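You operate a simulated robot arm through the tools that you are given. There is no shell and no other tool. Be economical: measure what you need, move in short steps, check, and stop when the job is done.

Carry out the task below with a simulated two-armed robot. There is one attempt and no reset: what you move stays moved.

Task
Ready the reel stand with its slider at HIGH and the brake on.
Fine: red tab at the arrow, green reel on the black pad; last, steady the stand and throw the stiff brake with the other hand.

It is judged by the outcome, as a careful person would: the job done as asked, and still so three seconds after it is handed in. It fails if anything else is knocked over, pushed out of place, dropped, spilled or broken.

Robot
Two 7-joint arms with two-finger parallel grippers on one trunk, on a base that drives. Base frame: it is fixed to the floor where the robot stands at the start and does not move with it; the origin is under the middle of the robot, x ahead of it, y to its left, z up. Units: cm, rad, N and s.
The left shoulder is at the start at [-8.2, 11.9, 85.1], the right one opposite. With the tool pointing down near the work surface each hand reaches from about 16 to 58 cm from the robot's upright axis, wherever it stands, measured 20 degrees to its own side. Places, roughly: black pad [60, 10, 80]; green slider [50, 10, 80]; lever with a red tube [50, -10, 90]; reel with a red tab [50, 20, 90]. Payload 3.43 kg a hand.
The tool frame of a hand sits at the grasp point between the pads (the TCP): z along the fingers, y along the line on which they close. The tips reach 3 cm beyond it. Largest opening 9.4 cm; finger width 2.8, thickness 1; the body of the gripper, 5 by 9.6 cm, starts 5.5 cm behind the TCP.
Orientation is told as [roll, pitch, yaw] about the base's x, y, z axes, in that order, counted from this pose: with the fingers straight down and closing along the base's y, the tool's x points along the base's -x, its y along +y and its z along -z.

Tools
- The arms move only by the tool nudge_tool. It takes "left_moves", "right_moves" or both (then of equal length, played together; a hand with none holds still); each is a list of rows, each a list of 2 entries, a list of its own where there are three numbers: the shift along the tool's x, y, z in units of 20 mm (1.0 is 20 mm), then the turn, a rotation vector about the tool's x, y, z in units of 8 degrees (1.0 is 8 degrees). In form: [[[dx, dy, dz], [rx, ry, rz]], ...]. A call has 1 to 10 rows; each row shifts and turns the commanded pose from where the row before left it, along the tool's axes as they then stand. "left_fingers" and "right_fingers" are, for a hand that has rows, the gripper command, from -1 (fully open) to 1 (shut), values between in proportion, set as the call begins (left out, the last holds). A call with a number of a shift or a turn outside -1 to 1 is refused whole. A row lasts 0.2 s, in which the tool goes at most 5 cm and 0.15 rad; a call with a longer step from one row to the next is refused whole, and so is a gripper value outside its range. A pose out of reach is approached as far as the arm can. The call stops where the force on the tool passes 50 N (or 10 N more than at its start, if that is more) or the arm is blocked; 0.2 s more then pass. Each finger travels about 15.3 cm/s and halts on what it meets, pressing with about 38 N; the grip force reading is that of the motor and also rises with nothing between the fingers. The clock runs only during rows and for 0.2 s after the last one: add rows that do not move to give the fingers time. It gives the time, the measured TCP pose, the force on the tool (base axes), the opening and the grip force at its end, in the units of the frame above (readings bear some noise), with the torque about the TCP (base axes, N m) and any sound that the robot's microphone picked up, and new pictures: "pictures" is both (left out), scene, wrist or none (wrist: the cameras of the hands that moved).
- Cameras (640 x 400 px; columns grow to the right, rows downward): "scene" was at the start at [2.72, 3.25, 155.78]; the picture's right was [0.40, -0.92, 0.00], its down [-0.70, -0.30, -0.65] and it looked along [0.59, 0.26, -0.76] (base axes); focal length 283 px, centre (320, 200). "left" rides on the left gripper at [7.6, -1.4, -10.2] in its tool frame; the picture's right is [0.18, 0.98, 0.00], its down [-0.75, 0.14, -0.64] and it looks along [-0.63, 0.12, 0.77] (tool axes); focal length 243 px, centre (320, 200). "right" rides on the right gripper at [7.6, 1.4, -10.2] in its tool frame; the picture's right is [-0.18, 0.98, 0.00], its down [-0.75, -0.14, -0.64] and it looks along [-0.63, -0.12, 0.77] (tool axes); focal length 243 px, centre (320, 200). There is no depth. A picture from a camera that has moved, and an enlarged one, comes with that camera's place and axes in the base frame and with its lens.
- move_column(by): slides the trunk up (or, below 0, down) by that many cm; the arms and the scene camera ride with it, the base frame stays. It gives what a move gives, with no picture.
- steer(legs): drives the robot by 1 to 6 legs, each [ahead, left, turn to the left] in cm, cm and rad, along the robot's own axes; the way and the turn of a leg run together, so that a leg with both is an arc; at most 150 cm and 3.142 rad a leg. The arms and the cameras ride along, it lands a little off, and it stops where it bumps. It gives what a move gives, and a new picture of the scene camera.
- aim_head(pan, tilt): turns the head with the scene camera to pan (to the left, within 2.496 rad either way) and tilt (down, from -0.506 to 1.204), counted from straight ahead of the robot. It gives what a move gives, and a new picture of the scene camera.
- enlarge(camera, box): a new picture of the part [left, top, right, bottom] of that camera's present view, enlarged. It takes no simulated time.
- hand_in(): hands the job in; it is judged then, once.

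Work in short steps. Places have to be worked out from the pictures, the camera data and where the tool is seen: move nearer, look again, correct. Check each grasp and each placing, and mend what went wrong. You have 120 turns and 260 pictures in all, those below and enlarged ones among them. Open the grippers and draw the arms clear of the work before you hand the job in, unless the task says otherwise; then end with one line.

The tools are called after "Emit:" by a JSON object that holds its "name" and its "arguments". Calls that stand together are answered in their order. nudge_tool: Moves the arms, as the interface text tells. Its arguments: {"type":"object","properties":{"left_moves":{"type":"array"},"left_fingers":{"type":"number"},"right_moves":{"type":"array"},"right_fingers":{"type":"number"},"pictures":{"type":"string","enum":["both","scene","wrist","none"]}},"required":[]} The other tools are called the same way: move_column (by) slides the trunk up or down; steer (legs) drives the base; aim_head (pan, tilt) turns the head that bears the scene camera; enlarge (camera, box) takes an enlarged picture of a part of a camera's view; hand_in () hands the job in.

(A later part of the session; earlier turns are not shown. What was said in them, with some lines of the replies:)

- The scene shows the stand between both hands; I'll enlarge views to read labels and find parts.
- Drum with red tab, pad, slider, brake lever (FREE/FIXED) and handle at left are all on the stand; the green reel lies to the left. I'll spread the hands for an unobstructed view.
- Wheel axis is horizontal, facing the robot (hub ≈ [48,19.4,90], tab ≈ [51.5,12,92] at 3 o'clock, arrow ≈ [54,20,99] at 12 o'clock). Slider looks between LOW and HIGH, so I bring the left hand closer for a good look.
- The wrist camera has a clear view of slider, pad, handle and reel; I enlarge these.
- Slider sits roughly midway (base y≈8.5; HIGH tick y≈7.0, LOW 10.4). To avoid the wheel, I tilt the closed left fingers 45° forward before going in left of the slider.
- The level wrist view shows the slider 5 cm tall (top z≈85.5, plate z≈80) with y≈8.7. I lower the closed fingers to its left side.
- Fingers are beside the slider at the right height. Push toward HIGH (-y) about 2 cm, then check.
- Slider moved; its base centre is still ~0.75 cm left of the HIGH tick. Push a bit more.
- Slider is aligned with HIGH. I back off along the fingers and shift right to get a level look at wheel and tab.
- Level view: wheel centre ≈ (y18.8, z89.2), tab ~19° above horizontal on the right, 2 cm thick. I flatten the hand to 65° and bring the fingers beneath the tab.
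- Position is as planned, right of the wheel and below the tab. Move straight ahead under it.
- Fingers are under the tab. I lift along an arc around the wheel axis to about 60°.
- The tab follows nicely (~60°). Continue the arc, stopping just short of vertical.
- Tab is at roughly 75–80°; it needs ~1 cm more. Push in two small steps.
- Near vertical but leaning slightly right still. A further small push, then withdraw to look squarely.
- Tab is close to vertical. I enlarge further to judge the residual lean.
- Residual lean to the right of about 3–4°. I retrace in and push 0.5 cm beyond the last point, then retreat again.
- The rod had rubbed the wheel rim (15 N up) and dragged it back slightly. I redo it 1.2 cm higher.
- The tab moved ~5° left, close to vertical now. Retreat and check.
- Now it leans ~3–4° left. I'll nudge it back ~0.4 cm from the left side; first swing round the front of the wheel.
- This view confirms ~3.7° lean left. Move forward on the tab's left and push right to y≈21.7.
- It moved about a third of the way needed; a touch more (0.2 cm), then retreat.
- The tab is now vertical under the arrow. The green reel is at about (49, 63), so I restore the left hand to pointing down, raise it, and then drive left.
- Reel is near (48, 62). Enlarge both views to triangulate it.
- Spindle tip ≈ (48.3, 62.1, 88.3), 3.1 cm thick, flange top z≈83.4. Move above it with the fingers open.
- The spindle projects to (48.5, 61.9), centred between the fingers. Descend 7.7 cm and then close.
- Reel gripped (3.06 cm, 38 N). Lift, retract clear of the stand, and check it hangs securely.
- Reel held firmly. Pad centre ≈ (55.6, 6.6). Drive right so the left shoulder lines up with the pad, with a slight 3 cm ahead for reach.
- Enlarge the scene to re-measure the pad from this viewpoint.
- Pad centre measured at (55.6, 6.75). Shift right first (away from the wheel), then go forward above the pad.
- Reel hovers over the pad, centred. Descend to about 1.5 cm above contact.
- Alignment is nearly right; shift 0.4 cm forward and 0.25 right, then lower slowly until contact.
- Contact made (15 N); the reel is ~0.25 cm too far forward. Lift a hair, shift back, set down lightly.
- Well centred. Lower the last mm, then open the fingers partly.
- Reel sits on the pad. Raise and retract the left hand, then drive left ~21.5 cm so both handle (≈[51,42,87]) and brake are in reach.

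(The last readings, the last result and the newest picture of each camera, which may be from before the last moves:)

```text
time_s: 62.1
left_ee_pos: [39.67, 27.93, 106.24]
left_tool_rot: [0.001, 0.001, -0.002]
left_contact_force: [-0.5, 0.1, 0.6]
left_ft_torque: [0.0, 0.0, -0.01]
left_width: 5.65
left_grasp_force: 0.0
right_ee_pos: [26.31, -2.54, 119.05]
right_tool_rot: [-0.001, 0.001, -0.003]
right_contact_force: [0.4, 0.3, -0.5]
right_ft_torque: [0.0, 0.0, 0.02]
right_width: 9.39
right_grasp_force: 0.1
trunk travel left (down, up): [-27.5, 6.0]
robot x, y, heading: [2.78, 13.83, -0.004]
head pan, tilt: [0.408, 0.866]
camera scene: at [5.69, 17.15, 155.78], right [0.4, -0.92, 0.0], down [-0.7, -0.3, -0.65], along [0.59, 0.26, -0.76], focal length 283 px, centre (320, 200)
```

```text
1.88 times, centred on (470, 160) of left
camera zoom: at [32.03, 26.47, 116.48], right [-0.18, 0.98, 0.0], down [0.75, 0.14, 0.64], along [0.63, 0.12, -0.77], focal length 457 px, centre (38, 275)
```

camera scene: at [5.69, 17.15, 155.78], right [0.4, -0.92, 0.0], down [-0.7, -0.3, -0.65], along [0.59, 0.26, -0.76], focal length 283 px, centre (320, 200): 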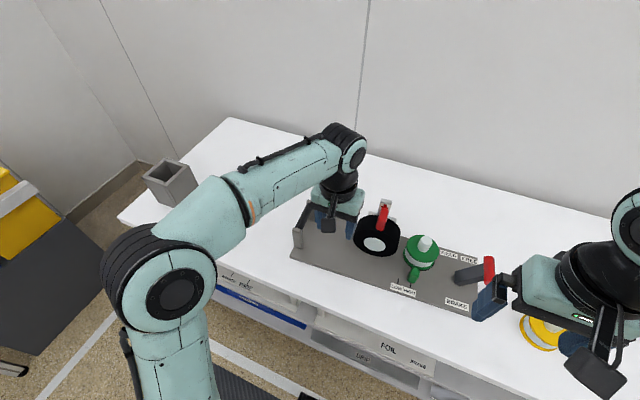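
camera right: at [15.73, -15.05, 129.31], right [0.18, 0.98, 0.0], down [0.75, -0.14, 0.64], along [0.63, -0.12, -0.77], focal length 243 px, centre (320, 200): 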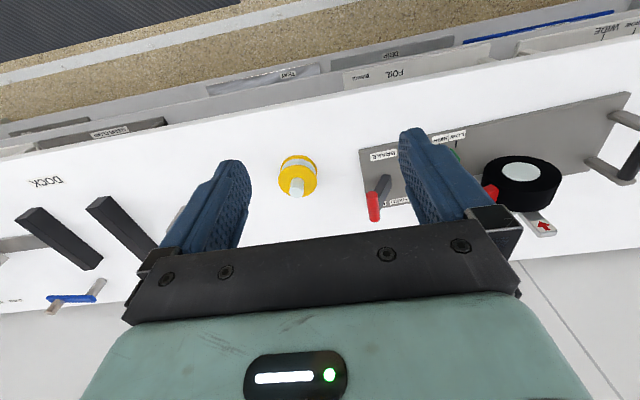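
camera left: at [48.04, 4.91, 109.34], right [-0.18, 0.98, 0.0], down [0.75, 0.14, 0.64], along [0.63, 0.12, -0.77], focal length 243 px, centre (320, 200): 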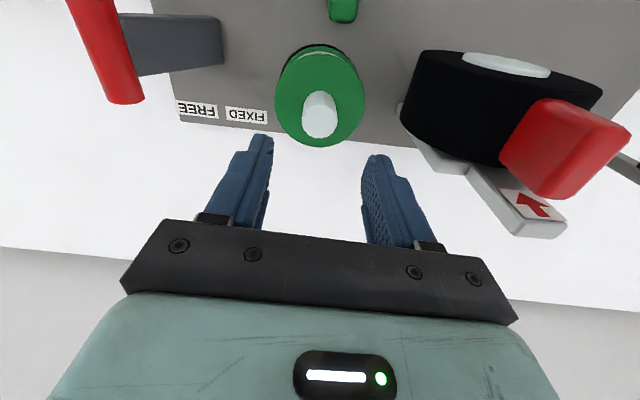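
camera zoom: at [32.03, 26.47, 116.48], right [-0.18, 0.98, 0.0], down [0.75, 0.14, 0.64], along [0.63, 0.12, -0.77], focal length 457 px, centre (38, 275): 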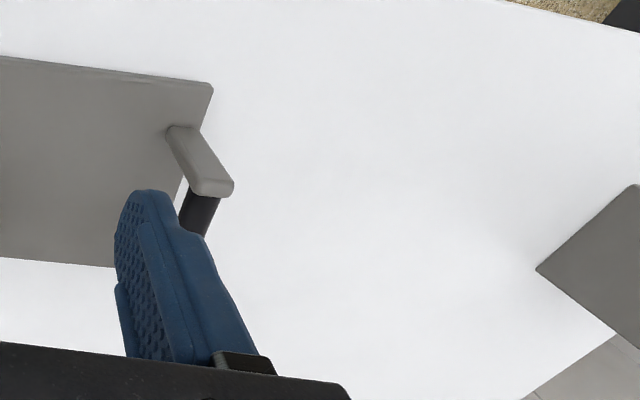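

Handle bar midpoint is ≈ (51, 42.7, 87), running along x. Bring the left hand above it, open.

Emit:
{"name": "nudge_tool", "arguments": {"left_moves": [[[-0.4, 0.93, 0.3], [0, 0, 0]], [[-0.6, 0.93, 0.6], [0, 0, 0]], [[-0.7, 0.93, 0.6], [0, 0, 0]], [[-0.7, 0.93, 0.6], [0, 0, 0]], [[-0.75, 0.93, 0.6], [0, 0, 0]], [[-0.75, 0.93, 0.6], [0, 0, 0]], [[-0.75, 0.93, 0.6], [0, 0, 0]], [[-0.75, 0.93, 0.6], [0, 0, 0]]], "pictures": "both"}}

```text
time_s: 63.9
left_ee_pos: [50.5, 42.9, 97.2]
left_tool_rot: [0.001, 0.0, -0.003]
left_contact_force: [0.5, 0.8, 0.1]
left_ft_torque: [-0.01, -0.02, 0.0]
left_width: 5.66
left_grasp_force: 0.0
right_ee_pos: [26.38, -2.62, 118.99]
right_tool_rot: [0.0, -0.001, -0.002]
right_contact_force: [0.3, 0.4, 0.5]
right_ft_torque: [0.0, -0.03, 0.01]
right_width: 9.4
right_grasp_force: 0.0
trunk travel left (down, up): [-27.5, 6.0]
robot x, y, heading: [3.15, 13.76, -0.001]
head pan, tilt: [0.408, 0.866]
camera scene: at [5.75, 17.18, 155.78], right [0.4, -0.92, 0.0], down [-0.7, -0.3, -0.65], along [0.59, 0.26, -0.76], focal length 283 px, centre (320, 200)
camera left: at [42.83, 41.38, 107.43], right [-0.18, 0.98, 0.0], down [0.75, 0.14, 0.64], along [0.63, 0.12, -0.77], focal length 243 px, centre (320, 200)
```

scene: 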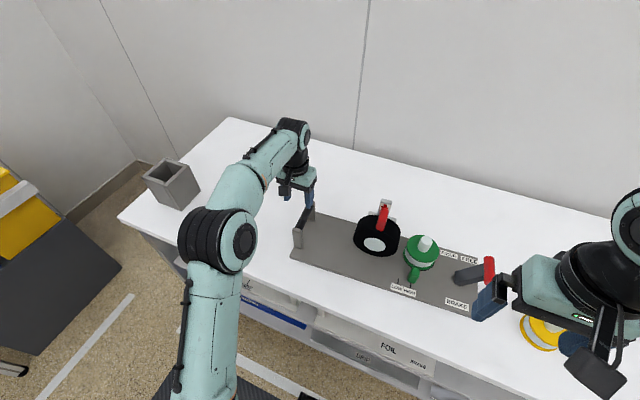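
left: 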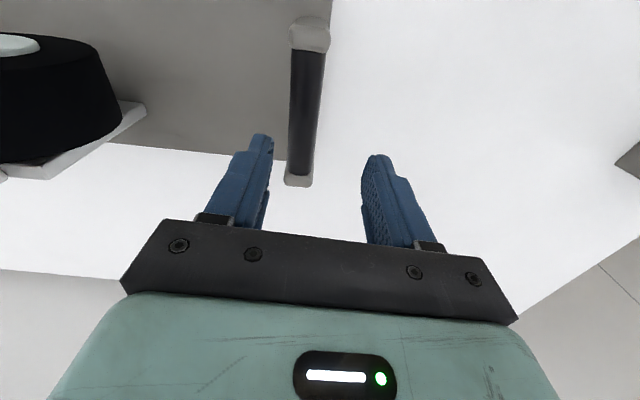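

Bar passes at y≈41.5 (slight yaw ~3.5°). Correct y and yaw, descend partway, and re-check centring.

Emit:
{"name": "nudge_tool", "arguments": {"left_moves": [[[-0.1, -0.35, 0.6], [0, 0, -0.22]], [[-0.1, -0.35, 0.6], [0, 0, -0.22]], [[0, 0, 0.6], [0, 0, 0]], [[0, 0, 0.6], [0, 0, 0]], [[0, 0, 0.6], [0, 0, 0]]], "pictures": "wrist"}}

```text
time_s: 65.1
left_ee_pos: [50.97, 41.27, 91.34]
left_tool_rot: [0.0, 0.001, 0.059]
left_contact_force: [-0.1, 0.2, 0.6]
left_ft_torque: [0.0, -0.01, 0.0]
left_width: 5.64
left_grasp_force: 0.0
right_ee_pos: [26.36, -2.7, 119.02]
right_tool_rot: [0.0, 0.0, -0.003]
right_contact_force: [0.6, 1.0, -0.5]
right_ft_torque: [-0.01, 0.03, -0.03]
right_width: 9.4
right_grasp_force: 0.0
trunk travel left (down, up): [-27.5, 6.0]
robot x, y, heading: [2.92, 14.0, -0.002]
head pan, tilt: [0.408, 0.866]
camera left: at [43.38, 39.42, 101.51], right [-0.24, 0.97, 0.0], down [0.74, 0.19, 0.64], along [0.62, 0.16, -0.77], focal length 243 px, centre (320, 200)
```

left: 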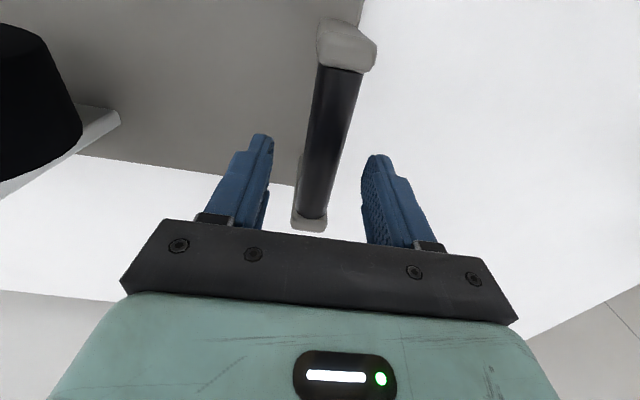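

Bar is ~0.3 cm to +y of the tool centre. Correct and descend onto it.

Emit:
{"name": "nudge_tool", "arguments": {"left_moves": [[[0, 0.15, 0.5], [0, 0, 0]], [[0, 0, 0.6], [0, 0, 0]], [[0, 0, 0.6], [0, 0, 0]], [[0, 0, 0.5], [0, 0, 0]]], "pictures": "wrist"}}

```text
time_s: 66.1
left_ee_pos: [50.76, 41.76, 86.92]
left_tool_rot: [0.0, -0.001, 0.059]
left_contact_force: [0.4, 0.8, -0.7]
left_ft_torque: [0.0, -0.01, -0.03]
left_width: 5.62
left_grasp_force: 0.1
right_ee_pos: [26.25, -2.69, 119.14]
right_tool_rot: [-0.001, 0.0, -0.001]
right_contact_force: [-0.6, 0.7, -0.5]
right_ft_torque: [0.01, -0.02, 0.02]
right_width: 9.41
right_grasp_force: 0.0
trunk travel left (down, up): [-27.5, 6.0]
robot x, y, heading: [3.15, 13.95, 0.001]
head pan, tilt: [0.408, 0.866]
camera left: at [43.34, 39.77, 97.07], right [-0.24, 0.97, 0.0], down [0.74, 0.19, 0.64], along [0.62, 0.16, -0.77], focal length 243 px, centre (320, 200)
```

left: 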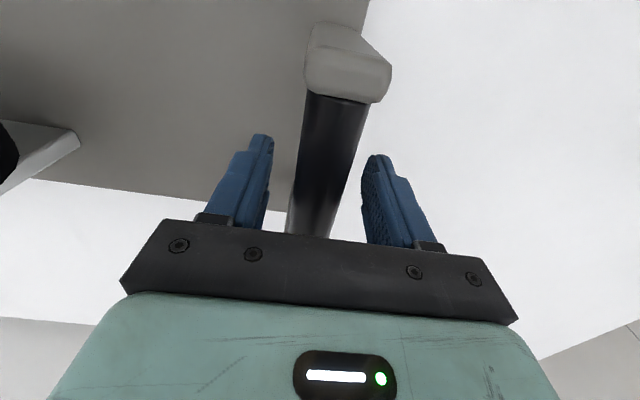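

Bar is between the left fingers. Before clamping, bring the right hand (fingers closed) near the lever for a look.

Emit:
{"name": "nudge_tool", "arguments": {"right_moves": [[[-0.7, -0.9, 0.8], [0, 0, 0]], [[-0.7, -0.9, 0.8], [0, 0, 0]], [[-0.7, -0.9, 0.8], [0, 0, 0]], [[-0.7, -0.9, 0.8], [0, 0, 0]], [[-0.7, -0.7, 0.8], [0, 0, 0]], [[-0.7, -0.7, 0.8], [0, 0, 0]], [[-0.7, -0.7, 0.8], [0, 0, 0]], [[-0.7, -0.5, 0.8], [0, 0, 0]]], "right_fingers": 1, "pictures": "both"}}

Emit:
{"name": "enlarge", "arguments": {"camera": "scene", "box": [380, 220, 520, 320]}}

```text
time_s: 67.9
left_ee_pos: [50.94, 41.64, 86.92]
left_tool_rot: [0.0, -0.001, 0.061]
left_contact_force: [-0.8, -0.1, 0.1]
left_ft_torque: [0.02, 0.0, -0.01]
left_width: 5.65
left_grasp_force: 0.3
right_ee_pos: [37.51, -15.06, 106.37]
right_tool_rot: [0.0, -0.002, -0.002]
right_contact_force: [-0.3, 0.7, 0.5]
right_ft_torque: [0.04, -0.04, -0.01]
right_width: 0.02
right_grasp_force: 33.4
trunk travel left (down, up): [-27.5, 6.0]
robot x, y, heading: [3.11, 14.14, -0.001]
head pan, tilt: [0.408, 0.866]
camera scene: at [5.74, 17.11, 155.78], right [0.4, -0.92, 0.0], down [-0.7, -0.3, -0.65], along [0.59, 0.26, -0.76], focal length 283 px, centre (320, 200)
camera right: at [29.97, -13.64, 116.52], right [0.19, 0.98, 0.0], down [0.75, -0.14, 0.64], along [0.63, -0.12, -0.77], focal length 243 px, centre (320, 200)
```

scene: 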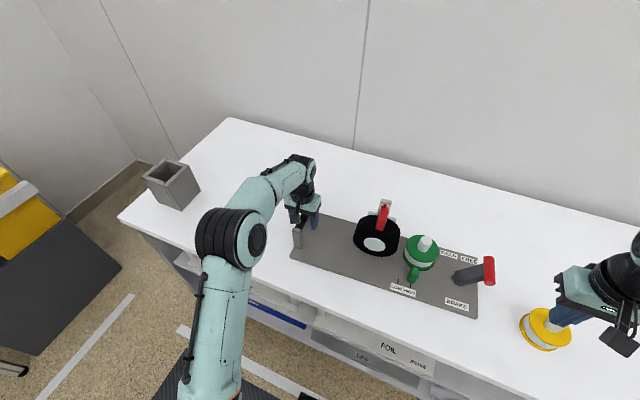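
right: 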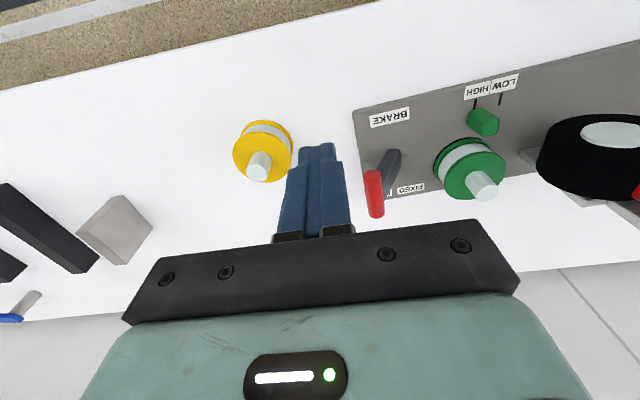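

```text
4.00 times, centred on (450, 270) of scene
camera zoom: at [5.74, 17.11, 155.78], right [0.4, -0.92, 0.0], down [-0.7, -0.3, -0.65], along [0.59, 0.26, -0.76], focal length 1134 px, centre (-200, -80)
```

zoom: 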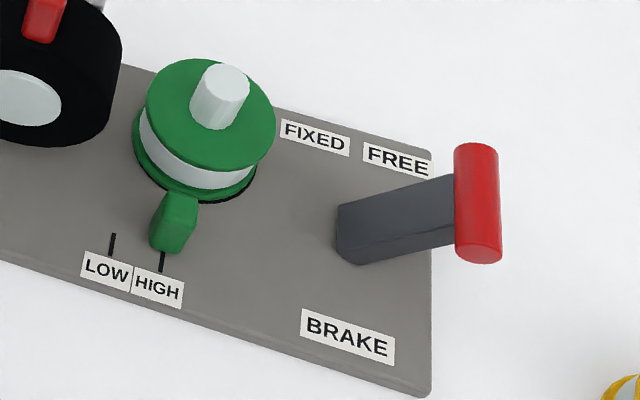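

Tube centre ≈ (53.6, -9.8, 88.2), leaning toward FREE. Move the right hand above a point just right of the tube.

Emit:
{"name": "nudge_tool", "arguments": {"right_moves": [[[-1, 0.08, 0.5], [0, 0, 0]], [[-1, 0.08, 0.5], [0, 0, 0]], [[-1, 0.08, 0.5], [0, 0, 0]], [[-1, 0.08, 0.5], [0, 0, 0]], [[-1, 0.08, 0.5], [0, 0, 0]], [[-1, 0.08, 0.5], [0, 0, 0]], [[-1, 0.08, 0.5], [0, 0, 0]], [[-1, 0.08, 0.5], [0, 0, 0]]], "pictures": "both"}}

```text
time_s: 69.7
left_ee_pos: [50.87, 41.76, 86.87]
left_tool_rot: [0.0, 0.002, 0.059]
left_contact_force: [0.2, 0.0, -0.3]
left_ft_torque: [-0.01, 0.03, 0.0]
left_width: 5.65
left_grasp_force: 0.0
right_ee_pos: [53.56, -13.74, 98.32]
right_tool_rot: [0.0, 0.0, -0.002]
right_contact_force: [0.6, -0.2, 0.1]
right_ft_torque: [0.01, -0.01, 0.02]
right_width: 0.03
right_grasp_force: 32.7
trunk travel left (down, up): [-27.5, 6.0]
robot x, y, heading: [3.23, 14.0, 0.005]
head pan, tilt: [0.408, 0.866]
camera scene: at [5.77, 17.14, 155.78], right [0.4, -0.92, 0.0], down [-0.7, -0.3, -0.65], along [0.59, 0.26, -0.76], focal length 283 px, centre (320, 200)
camera right: at [45.99, -12.34, 108.48], right [0.19, 0.98, 0.0], down [0.75, -0.14, 0.64], along [0.63, -0.12, -0.77], focal length 243 px, centre (320, 200)
```

scene: 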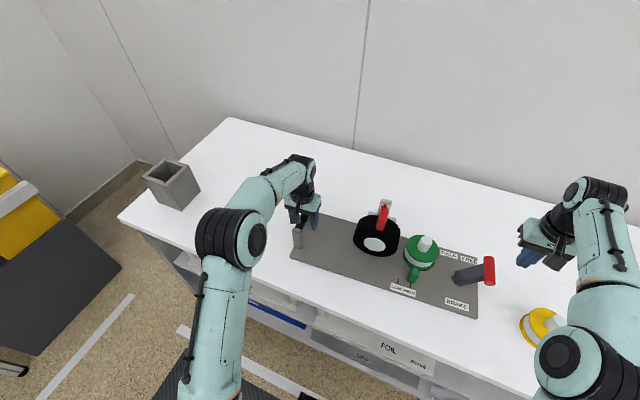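
right: 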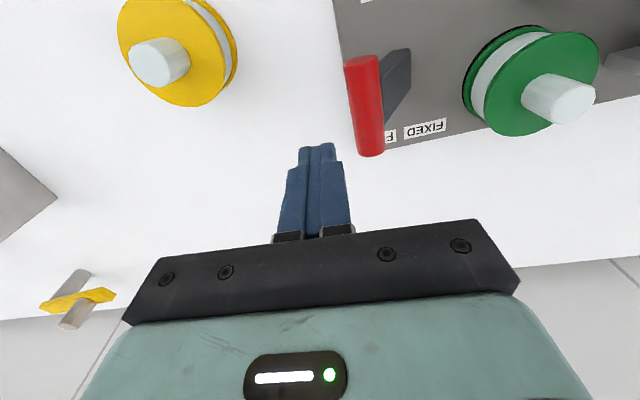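

Tube confirmed at (53.4, -10). Lower the right fingers beside it.

Emit:
{"name": "nudge_tool", "arguments": {"right_moves": [[[0, 0, 0.8], [0, 0, 0]], [[0, 0, 0.8], [0, 0, 0]], [[0, 0, 0.8], [0, 0, 0]], [[0, 0, 0.8], [0, 0, 0]], [[0, 0, 0.8], [0, 0, 0]]], "pictures": "wrist"}}

Emit:
{"name": "nudge_tool", "arguments": {"left_moves": [[[0, 0, 0], [0, 0, 0]], [[0, 0, 0], [0, 0, 0]], [[0, 0, 0], [0, 0, 0]]], "left_fingers": 1, "pictures": "scene"}}

```text
time_s: 70.9
left_ee_pos: [50.98, 41.74, 86.84]
left_tool_rot: [0.0, 0.0, 0.059]
left_contact_force: [0.4, 0.3, 0.4]
left_ft_torque: [0.01, 0.0, -0.02]
left_width: 5.6
left_grasp_force: 0.0
right_ee_pos: [53.57, -13.73, 90.22]
right_tool_rot: [0.0, -0.001, -0.001]
right_contact_force: [0.2, -0.2, 0.2]
right_ft_torque: [0.03, 0.01, -0.03]
right_width: 0.0
right_grasp_force: 32.7
trunk travel left (down, up): [-27.5, 6.0]
robot x, y, heading: [2.85, 13.71, 0.001]
head pan, tilt: [0.408, 0.866]
camera right: at [45.95, -12.31, 100.49], right [0.19, 0.98, 0.0], down [0.75, -0.14, 0.64], along [0.63, -0.12, -0.77], focal length 243 px, centre (320, 200)
```

right: 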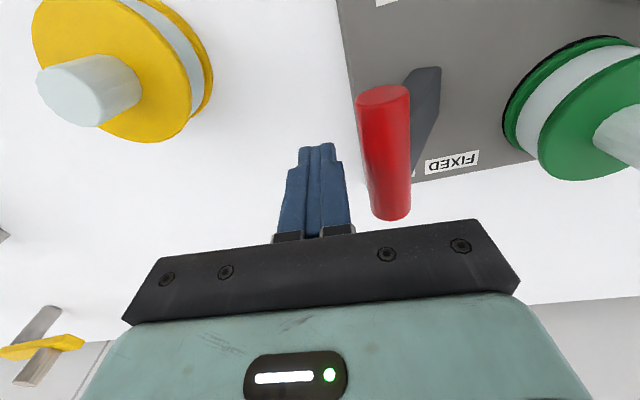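

```text
time_s: 71.7
left_ee_pos: [50.94, 41.54, 86.85]
left_tool_rot: [-0.002, 0.0, 0.059]
left_contact_force: [0.2, -6.9, -0.1]
left_ft_torque: [0.25, -0.09, 0.15]
left_width: 2.78
left_grasp_force: 37.5
right_ee_pos: [53.44, -13.78, 90.2]
right_tool_rot: [-0.001, 0.001, -0.002]
right_contact_force: [-0.4, -0.5, 0.4]
right_ft_torque: [0.02, -0.01, -0.02]
right_width: 0.0
right_grasp_force: 33.4
trunk travel left (down, up): [-27.5, 6.0]
robot x, y, heading: [3.1, 14.19, -0.004]
head pan, tilt: [0.408, 0.866]
camera scene: at [5.69, 17.04, 155.78], right [0.4, -0.92, 0.0], down [-0.7, -0.3, -0.65], along [0.59, 0.26, -0.76], focal length 283 px, centre (320, 200)
```

scene: 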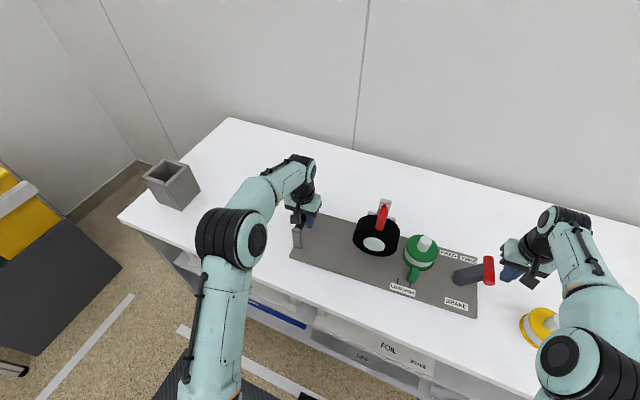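

Bar clamped (2.8 cm, small 7 N side load which I relieve by 2 mm). Then begin pushing the tube toward FIXED with the right hand.

Emit:
{"name": "nudge_tool", "arguments": {"left_moves": [[[0, -0.08, 0], [0, 0, 0]], [[0, 0, 0], [0, 0, 0]], [[0, 0, 0], [0, 0, 0]], [[0, 0, 0], [0, 0, 0]], [[0, 0, 0], [0, 0, 0]], [[0, 0, 0], [0, 0, 0]]], "right_moves": [[[0, 0.2, 0], [0, 0, 0]], [[0, 0.4, 0], [0, 0, 0]], [[0, 0.4, 0], [0, 0, 0]], [[0, 0.35, 0], [0, 0, 0]], [[0, 0.35, 0], [0, 0, 0]], [[0, 0.35, 0], [0, 0, 0]]], "pictures": "both"}}

```text
time_s: 73.1
left_ee_pos: [50.77, 41.95, 86.82]
left_tool_rot: [0.001, -0.001, 0.064]
left_contact_force: [-0.7, 17.5, -0.7]
left_ft_torque: [-0.08, 0.13, 0.19]
left_width: 2.78
left_grasp_force: 37.9
right_ee_pos: [53.47, -9.39, 90.2]
right_tool_rot: [0.002, -0.002, 0.002]
right_contact_force: [-0.6, -11.8, 14.0]
right_ft_torque: [0.16, 0.21, 0.18]
right_width: 0.0
right_grasp_force: 32.9
trunk travel left (down, up): [-27.5, 6.0]
robot x, y, heading: [2.76, 13.8, -0.007]
head pan, tilt: [0.408, 0.866]
camera scene: at [5.56, 17.33, 155.78], right [0.4, -0.92, 0.0], down [-0.7, -0.3, -0.65], along [0.6, 0.26, -0.76], focal length 283 px, centre (320, 200)
camera right: at [45.91, -7.94, 100.57], right [0.18, 0.98, 0.0], down [0.75, -0.14, 0.64], along [0.63, -0.12, -0.77], focal length 243 px, centre (320, 200)
camera left: at [43.23, 39.94, 97.1], right [-0.25, 0.97, 0.0], down [0.74, 0.19, 0.64], along [0.62, 0.16, -0.77], focal length 243 px, centre (320, 200)
```

scene: 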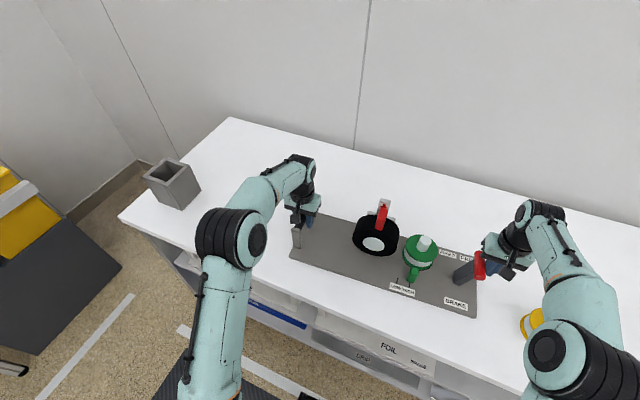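
right: 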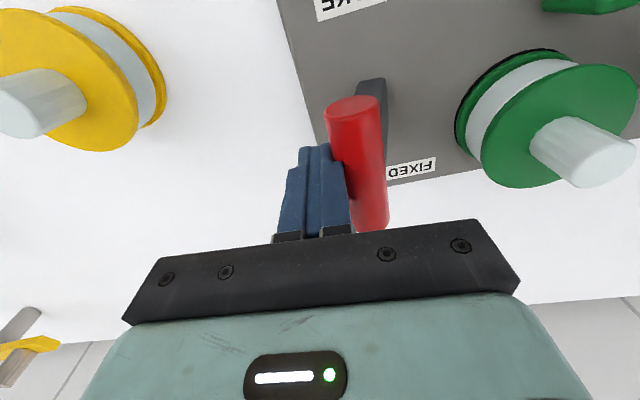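
left: 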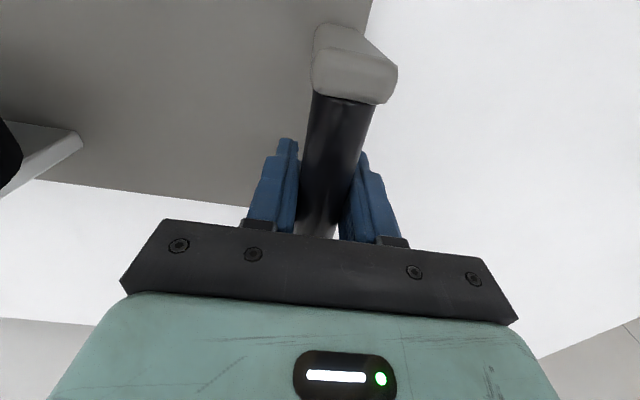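

The lever moves with ~12–18 N and the left hand holds the stand with slight give. I compensate the left by 3 mm and continue pushing.

Emit:
{"name": "nudge_tool", "arguments": {"left_moves": [[[0, -0.15, 0], [0, 0, 0]], [[0, 0, 0], [0, 0, 0]], [[0, 0, 0], [0, 0, 0]], [[0, 0, 0], [0, 0, 0]], [[0, 0, 0], [0, 0, 0]], [[0, 0, 0], [0, 0, 0]]], "right_moves": [[[0, 0.35, -0.05], [0, 0, 0]], [[0, 0.35, -0.05], [0, 0, 0]], [[0, 0.35, -0.05], [0, 0, 0]], [[0, 0.35, -0.05], [0, 0, 0]], [[0, 0.35, 0], [0, 0, 0]], [[0, 0.35, 0], [0, 0, 0]]], "pictures": "both"}}

```text
time_s: 74.5
left_ee_pos: [50.81, 41.51, 86.93]
left_tool_rot: [0.003, -0.002, 0.06]
left_contact_force: [-4.6, 18.3, 0.5]
left_ft_torque: [0.26, -1.13, 0.41]
left_width: 2.76
left_grasp_force: 38.0
right_ee_pos: [53.29, -5.48, 90.53]
right_tool_rot: [-0.001, 0.002, -0.001]
right_contact_force: [-1.0, -12.1, -1.3]
right_ft_torque: [-0.42, 0.03, 0.22]
right_width: 0.0
right_grasp_force: 33.4
trunk travel left (down, up): [-27.5, 6.0]
robot x, y, heading: [2.99, 14.01, -0.001]
head pan, tilt: [0.408, 0.866]
camera scene: at [5.62, 17.22, 155.77], right [0.4, -0.92, 0.0], down [-0.7, -0.3, -0.65], along [0.6, 0.26, -0.76], focal length 283 px, centre (320, 200)
camera right: at [45.89, -4.0, 100.89], right [0.19, 0.98, 0.0], down [0.75, -0.14, 0.64], along [0.63, -0.12, -0.77], focal length 243 px, centre (320, 200)
camera left: at [43.35, 39.48, 97.09], right [-0.24, 0.97, 0.0], down [0.74, 0.19, 0.64], along [0.62, 0.16, -0.77], focal length 243 px, centre (320, 200)
```

scene: 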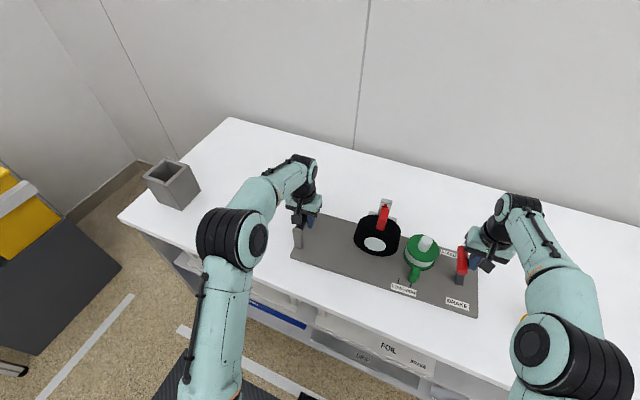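
right: 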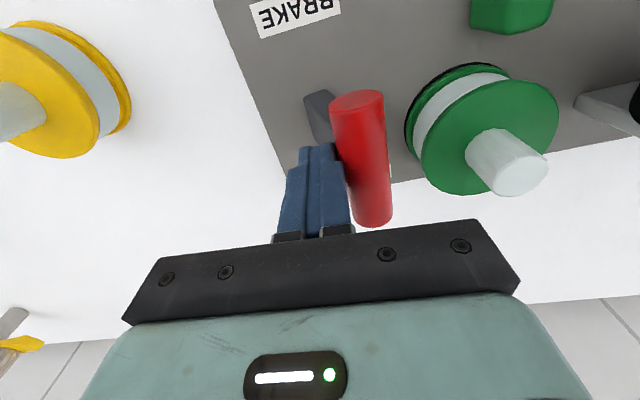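
left: 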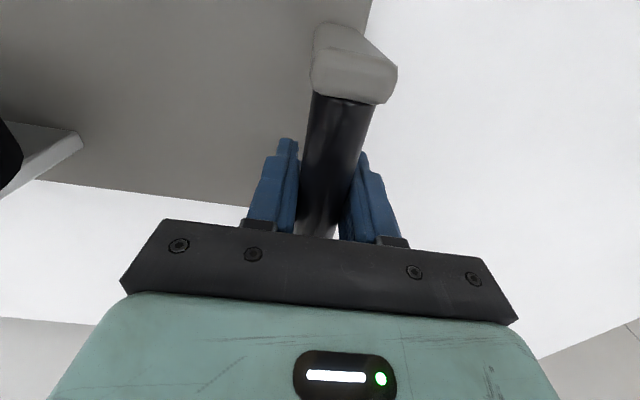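

Lever is past vertical. Continue pushing while lowering slightly, watching for a stop.

Emit:
{"name": "nudge_tool", "arguments": {"right_moves": [[[0, 0.35, 0.07], [0, 0, 0]], [[0, 0.35, 0.07], [0, 0, 0]], [[0, 0.35, 0.08], [0, 0, 0]], [[0, 0.35, 0.08], [0, 0, 0]], [[0, 0.35, 0.08], [0, 0, 0]]], "pictures": "both"}}

Emit:
{"name": "enlarge", "arguments": {"camera": "scene", "box": [380, 220, 520, 320]}}

```text
time_s: 75.8
left_ee_pos: [50.66, 41.83, 86.82]
left_tool_rot: [0.011, 0.001, 0.067]
left_contact_force: [-2.8, -1.2, 4.2]
left_ft_torque: [0.16, 0.03, 0.5]
left_width: 2.77
left_grasp_force: 37.8
right_ee_pos: [53.54, -3.28, 90.3]
right_tool_rot: [-0.021, -0.011, -0.011]
right_contact_force: [-2.6, -3.2, 6.6]
right_ft_torque: [-0.08, 0.15, 0.08]
right_width: 0.0
right_grasp_force: 32.7
trunk travel left (down, up): [-27.5, 6.0]
robot x, y, heading: [3.06, 13.93, -0.006]
head pan, tilt: [0.408, 0.866]
stopped in row 5 (right hand): the force on the tool passed its limit at 51 N (the readings are from after the stop); the commanded pose is now the measured one
camera scene: at [5.53, 17.04, 155.78], right [0.39, -0.92, 0.0], down [-0.7, -0.3, -0.65], along [0.6, 0.26, -0.76], focal length 283 px, centre (320, 200)
camera right: at [45.93, -1.52, 100.44], right [0.2, 0.98, -0.02], down [0.74, -0.14, 0.65], along [0.64, -0.14, -0.76], focal length 243 px, centre (320, 200)
```

scene: 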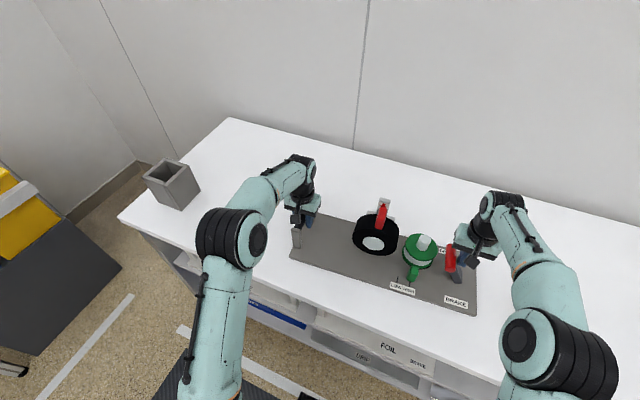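
right: 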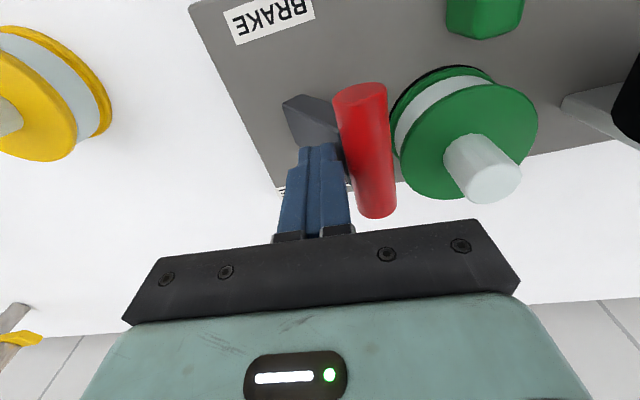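

```text
4.00 times, centred on (450, 270) of scene
camera zoom: at [5.53, 17.04, 155.78], right [0.39, -0.92, 0.0], down [-0.7, -0.3, -0.65], along [0.6, 0.26, -0.76], focal length 1134 px, centre (-200, -80)
```

zoom: 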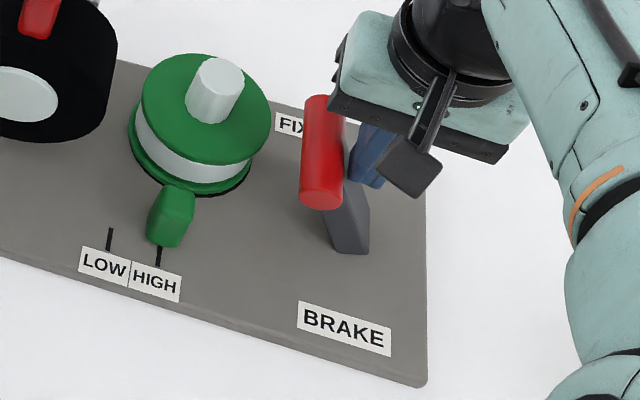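

The push hit 51 N — perhaps the end stop. Push again gently to confirm whether the lever moves further.

Emit:
{"name": "nudge_tool", "arguments": {"right_moves": [[[0, 0.2, 0], [0, 0, 0]], [[0, 0.2, 0], [0, 0, 0]], [[0, 0.2, 0], [0, 0, 0]], [[0, 0.2, 0], [0, 0, 0]]], "pictures": "wrist"}}

Emit:
{"name": "enlarge", "arguments": {"camera": "scene", "box": [380, 220, 520, 320]}}

```text
time_s: 76.8
left_ee_pos: [50.82, 42.23, 86.89]
left_tool_rot: [0.02, -0.001, 0.07]
left_contact_force: [4.2, 30.0, 1.7]
left_ft_torque: [-0.13, 0.01, 0.55]
left_width: 2.77
left_grasp_force: 38.1
right_ee_pos: [53.7, -2.58, 90.26]
right_tool_rot: [-0.041, -0.014, -0.02]
right_contact_force: [-3.5, -42.0, 21.4]
right_ft_torque: [-1.12, 0.37, 0.55]
right_width: 0.02
right_grasp_force: 32.5
trunk travel left (down, up): [-27.5, 6.0]
robot x, y, heading: [2.87, 13.75, -0.009]
head pan, tilt: [0.408, 0.866]
camera right: at [46.01, -0.66, 100.36], right [0.2, 0.98, -0.04], down [0.74, -0.13, 0.66], along [0.64, -0.16, -0.75], focal length 243 px, centre (320, 200)
```

right: 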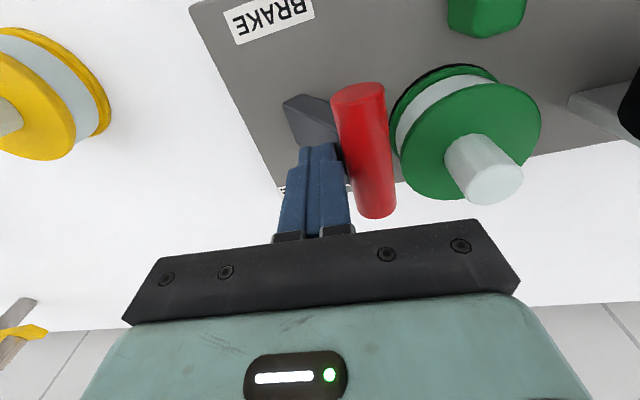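

```text
4.00 times, centred on (450, 270) of scene
camera zoom: at [5.52, 16.98, 155.79], right [0.39, -0.92, 0.0], down [-0.7, -0.3, -0.65], along [0.6, 0.26, -0.76], focal length 1134 px, centre (-200, -80)
```

zoom: 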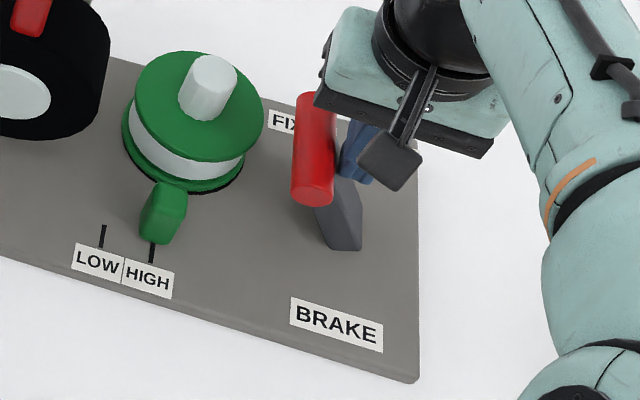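

The lever didn't move relative to the plate; it is at its end stop (FIXED). Back the right hand off and let the left arm draw the stand back.

Emit:
{"name": "nudge_tool", "arguments": {"right_moves": [[[0, -0.5, 0], [0, 0, 0]], [[0, -0.7, 0], [0, 0, 0]], [[0, -0.7, 0], [0, 0, 0]], [[0, -0.7, -0.5], [0, 0, 0]], [[0, -0.5, -1], [0, 0, 0]]], "pictures": "wrist"}}

Emit:
{"name": "enlarge", "arguments": {"camera": "scene", "box": [380, 220, 520, 320]}}

```text
time_s: 78.0
left_ee_pos: [50.77, 41.57, 86.86]
left_tool_rot: [0.007, -0.001, 0.064]
left_contact_force: [-0.4, 4.4, 16.4]
left_ft_torque: [0.16, -0.3, 0.34]
left_width: 2.78
left_grasp_force: 37.6
right_ee_pos: [53.45, -7.73, 93.22]
right_tool_rot: [-0.018, -0.008, -0.011]
right_contact_force: [-1.1, 0.5, 0.5]
right_ft_torque: [-0.02, -0.01, -0.01]
right_width: 0.0
right_grasp_force: 33.0
trunk travel left (down, up): [-27.5, 6.0]
robot x, y, heading: [2.92, 13.96, -0.001]
head pan, tilt: [0.408, 0.866]
camera right: at [45.86, -5.94, 103.41], right [0.2, 0.98, -0.02], down [0.75, -0.14, 0.65], along [0.64, -0.14, -0.76], focal length 243 px, centre (320, 200)
```

right: 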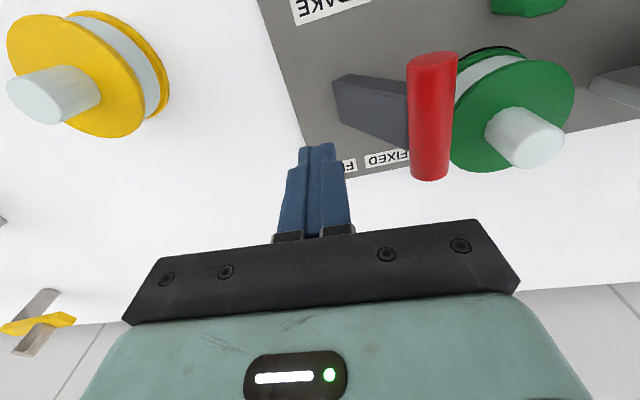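

```text
4.00 times, centred on (450, 270) of scene
camera zoom: at [5.55, 17.07, 155.79], right [0.39, -0.92, 0.0], down [-0.7, -0.3, -0.65], along [0.6, 0.26, -0.76], focal length 1134 px, centre (-200, -80)
```

zoom: 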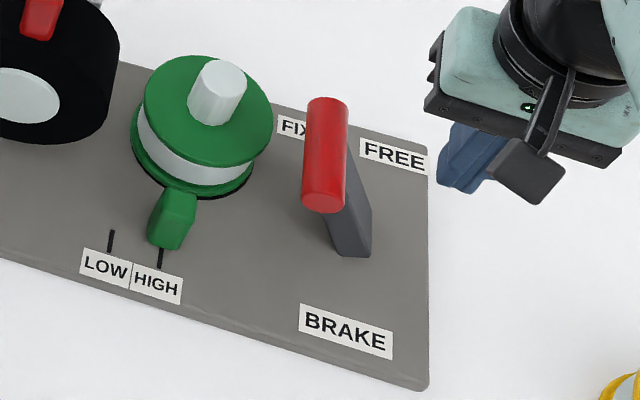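

Stand is back to its original place and the lever rests at FIXED. Release the handle, then lift the left hand out.

Emit:
{"name": "nudge_tool", "arguments": {"left_moves": [[[0, 0, 0], [0, 0, 0]], [[0, 0, 0], [0, 0, 0]], [[0, 0, 0], [0, 0, 0]]], "left_fingers": -0.2, "pictures": "wrist"}}

Emit:
{"name": "nudge_tool", "arguments": {"left_moves": [[[0, 0, -0.6], [0, 0, 0]], [[0, 0, -0.9], [0, 0, 0]], [[0, 0, -0.9], [0, 0, 0]], [[0, 0, -0.9], [0, 0, 0]], [[0, 0, -0.9], [0, 0, 0]], [[0, 0, -0.9], [0, 0, 0]], [[0.5, 0, -0.9], [0, 0, 0]], [[0.9, 0, -0.9], [0, 0, 0]], [[0.9, 0, 0], [0, 0, 0]], [[0.9, 0, 0], [0, 0, 0]]], "right_moves": [[[0, -0.3, -0.9], [0, 0, 0]], [[0, 0, -0.9], [0, 0, 0]], [[0, 0, -0.9], [0, 0, 0]], [[0, 0, -0.9], [0, 0, 0]], [[0.3, 0, -0.9], [0, 0, 0]], [[0.9, 0, -0.9], [0, 0, 0]], [[0.9, 0, 0], [0, 0, 0]], [[0.9, 0, 0], [0, 0, 0]], [[0.9, 0, 0], [0, 0, 0]], [[0.9, 0, 0], [0, 0, 0]]], "right_fingers": -1, "pictures": "both"}}

Emit:
{"name": "enlarge", "arguments": {"camera": "scene", "box": [270, 180, 500, 330]}}

```text
time_s: 78.8
left_ee_pos: [50.89, 41.78, 86.68]
left_tool_rot: [0.011, 0.003, 0.065]
left_contact_force: [0.0, 0.3, 1.1]
left_ft_torque: [0.0, 0.06, 0.01]
left_width: 5.66
left_grasp_force: 0.1
right_ee_pos: [53.54, -7.64, 93.2]
right_tool_rot: [-0.019, -0.01, -0.013]
right_contact_force: [0.2, 0.2, 0.3]
right_ft_torque: [0.02, -0.03, 0.0]
right_width: 0.01
right_grasp_force: 32.7
trunk travel left (down, up): [-27.5, 6.0]
robot x, y, heading: [3.14, 13.8, 0.001]
head pan, tilt: [0.408, 0.866]
camera left: at [43.34, 39.69, 96.97], right [-0.25, 0.97, 0.01], down [0.75, 0.18, 0.64], along [0.62, 0.17, -0.77], focal length 243 px, centre (320, 200)
```

left: 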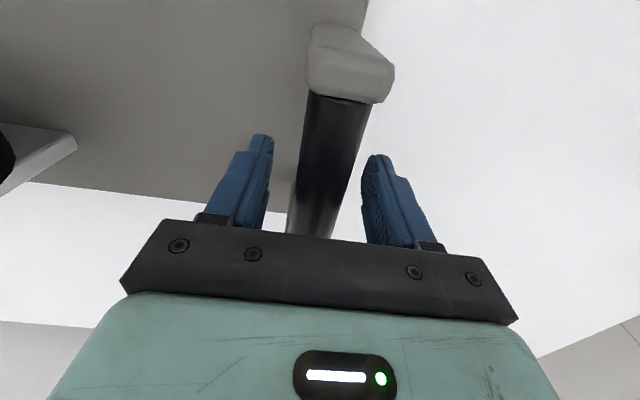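

```text
time_s: 81.0
left_ee_pos: [44.38, 41.16, 100.53]
left_tool_rot: [0.01, 0.0, 0.064]
left_contact_force: [0.4, -0.4, 0.6]
left_ft_torque: [-0.02, -0.01, 0.03]
left_width: 5.67
left_grasp_force: 0.0
right_ee_pos: [43.74, -8.09, 104.0]
right_tool_rot: [-0.021, -0.009, -0.01]
right_contact_force: [-1.1, 0.1, -0.1]
right_ft_torque: [0.0, -0.04, 0.02]
right_width: 9.42
right_grasp_force: 0.1
trunk travel left (down, up): [-27.5, 6.0]
robot x, y, heading: [2.93, 14.36, -0.003]
head pan, tilt: [0.408, 0.866]
camera scene: at [5.57, 17.1, 155.78], right [0.4, -0.92, 0.0], down [-0.7, -0.3, -0.65], along [0.6, 0.26, -0.76], focal length 283 px, centre (320, 200)
camera right: at [36.15, -6.23, 114.14], right [0.2, 0.98, -0.02], down [0.75, -0.14, 0.65], along [0.64, -0.14, -0.76], focal length 243 px, centre (320, 200)
camera left: at [36.89, 39.12, 110.85], right [-0.25, 0.97, 0.01], down [0.74, 0.18, 0.64], along [0.62, 0.17, -0.77], focal length 243 px, centre (320, 200)
```

scene: 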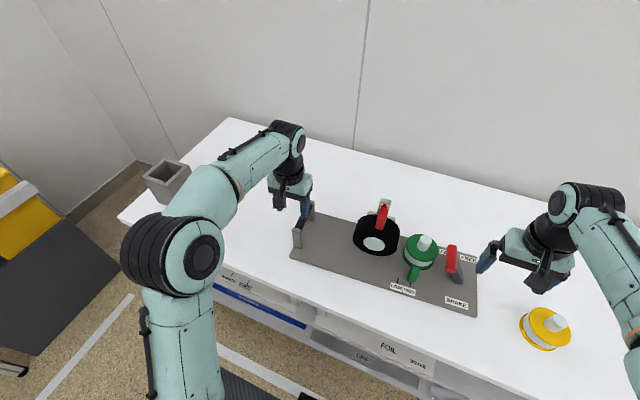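
right: 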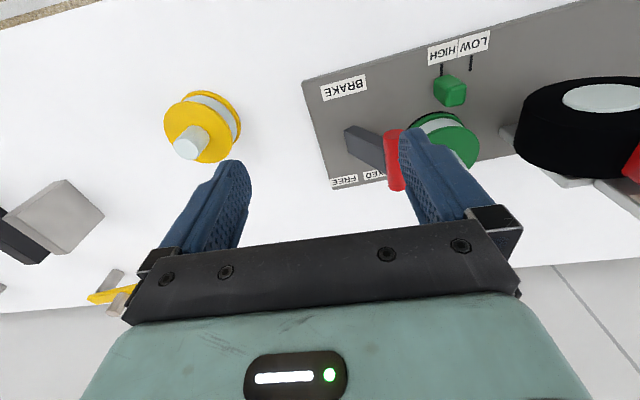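
left: 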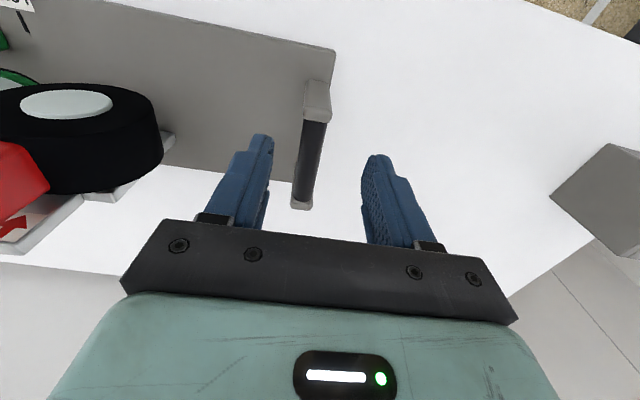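

```text
2.67 times, centred on (385, 255) of scene
camera zoom: at [5.57, 17.1, 155.78], right [0.4, -0.92, 0.0], down [-0.7, -0.3, -0.65], along [0.6, 0.26, -0.76], focal length 756 px, centre (147, 53)
```

zoom: 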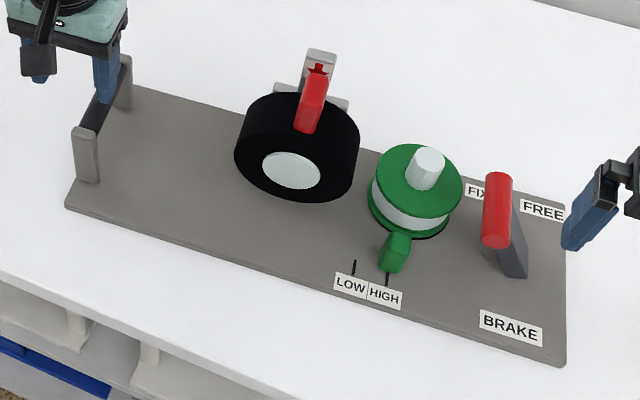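

All looks right. Draw both hands further back and open the left, then take one last close look.

Emit:
{"name": "nudge_tool", "arguments": {"left_moves": [[[0.9, 0, -0.9], [0, 0, 0]], [[0.9, 0, -0.9], [0, 0, 0]], [[0.9, 0, -0.9], [0, 0, 0]], [[0.9, 0, -0.9], [0, 0, 0]], [[0.9, 0, 0], [0, 0, 0]], [[0.9, 0, 0], [0, 0, 0]]], "right_moves": [[[0.9, -0.3, -0.9], [0, 0, 0]], [[0.9, -0.3, -0.9], [0, 0, 0]], [[0.9, -0.3, -0.9], [0, 0, 0]], [[0.9, -0.3, -0.9], [0, 0, 0]], [[0.9, -0.3, 0], [0, 0, 0]], [[0.9, 0, 0], [0, 0, 0]]], "left_fingers": -1, "right_fingers": -1, "pictures": "none"}}

Emit:
{"name": "enlarge", "arguments": {"camera": "scene", "box": [340, 185, 490, 320]}}

Emit:
{"name": "enlarge", "arguments": {"camera": "scene", "box": [345, 185, 405, 265]}}

```text
time_s: 82.4
left_ee_pos: [33.58, 40.54, 107.74]
left_tool_rot: [0.01, 0.003, 0.064]
left_contact_force: [-0.5, -0.2, 0.3]
left_ft_torque: [-0.03, 0.02, 0.0]
left_width: 9.37
left_grasp_force: 0.0
right_ee_pos: [32.83, -10.53, 111.07]
right_tool_rot: [-0.022, -0.007, -0.011]
right_contact_force: [-0.2, -0.4, -0.8]
right_ft_torque: [-0.02, -0.03, 0.03]
right_width: 9.36
right_grasp_force: 0.1
trunk travel left (down, up): [-27.5, 6.0]
robot x, y, heading: [2.79, 13.57, -0.005]
head pan, tilt: [0.408, 0.866]
```

```text
2.96 times, centred on (415, 252) of scene
camera zoom: at [5.56, 17.11, 155.78], right [0.4, -0.92, 0.0], down [-0.7, -0.3, -0.65], along [0.6, 0.26, -0.76], focal length 840 px, centre (38, 44)
```

zoom: 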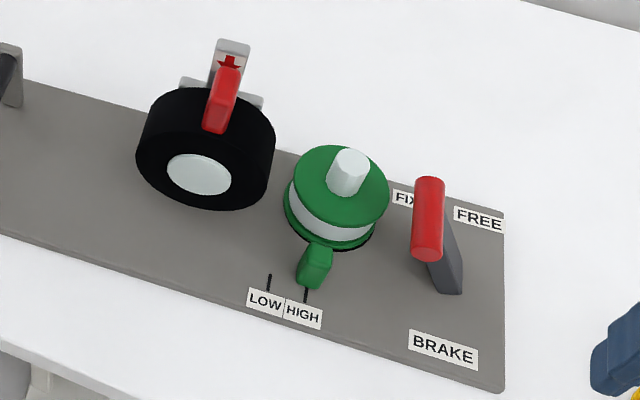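

```text
5.00 times, centred on (375, 225) of scene
camera zoom: at [5.56, 17.11, 155.78], right [0.4, -0.92, 0.0], down [-0.7, -0.3, -0.65], along [0.6, 0.26, -0.76], focal length 1417 px, centre (45, 75)
```

zoom: 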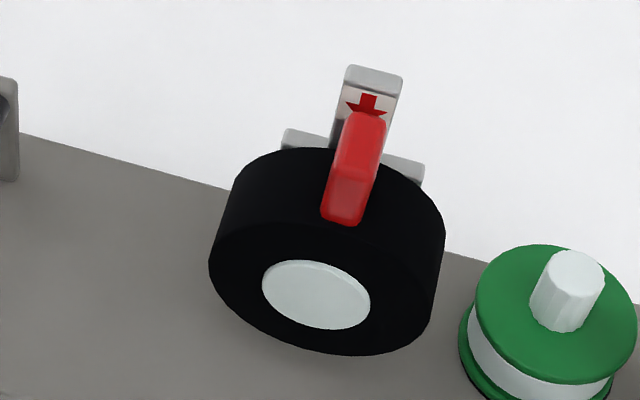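

The tab points at the arrow, the slider is at HIGH, the green reel is on the pad, the brake is at FIXED, and both hands are clear. Handing in.

Emit:
{"name": "hand_in", "arguments": {}}

```text
The job is handed in.
```

The reel stand is ready and handed in: slider at HIGH, red tab at the arrow, green reel on the black pad, and the brake thrown to FIXED while the left hand steadied the stand.
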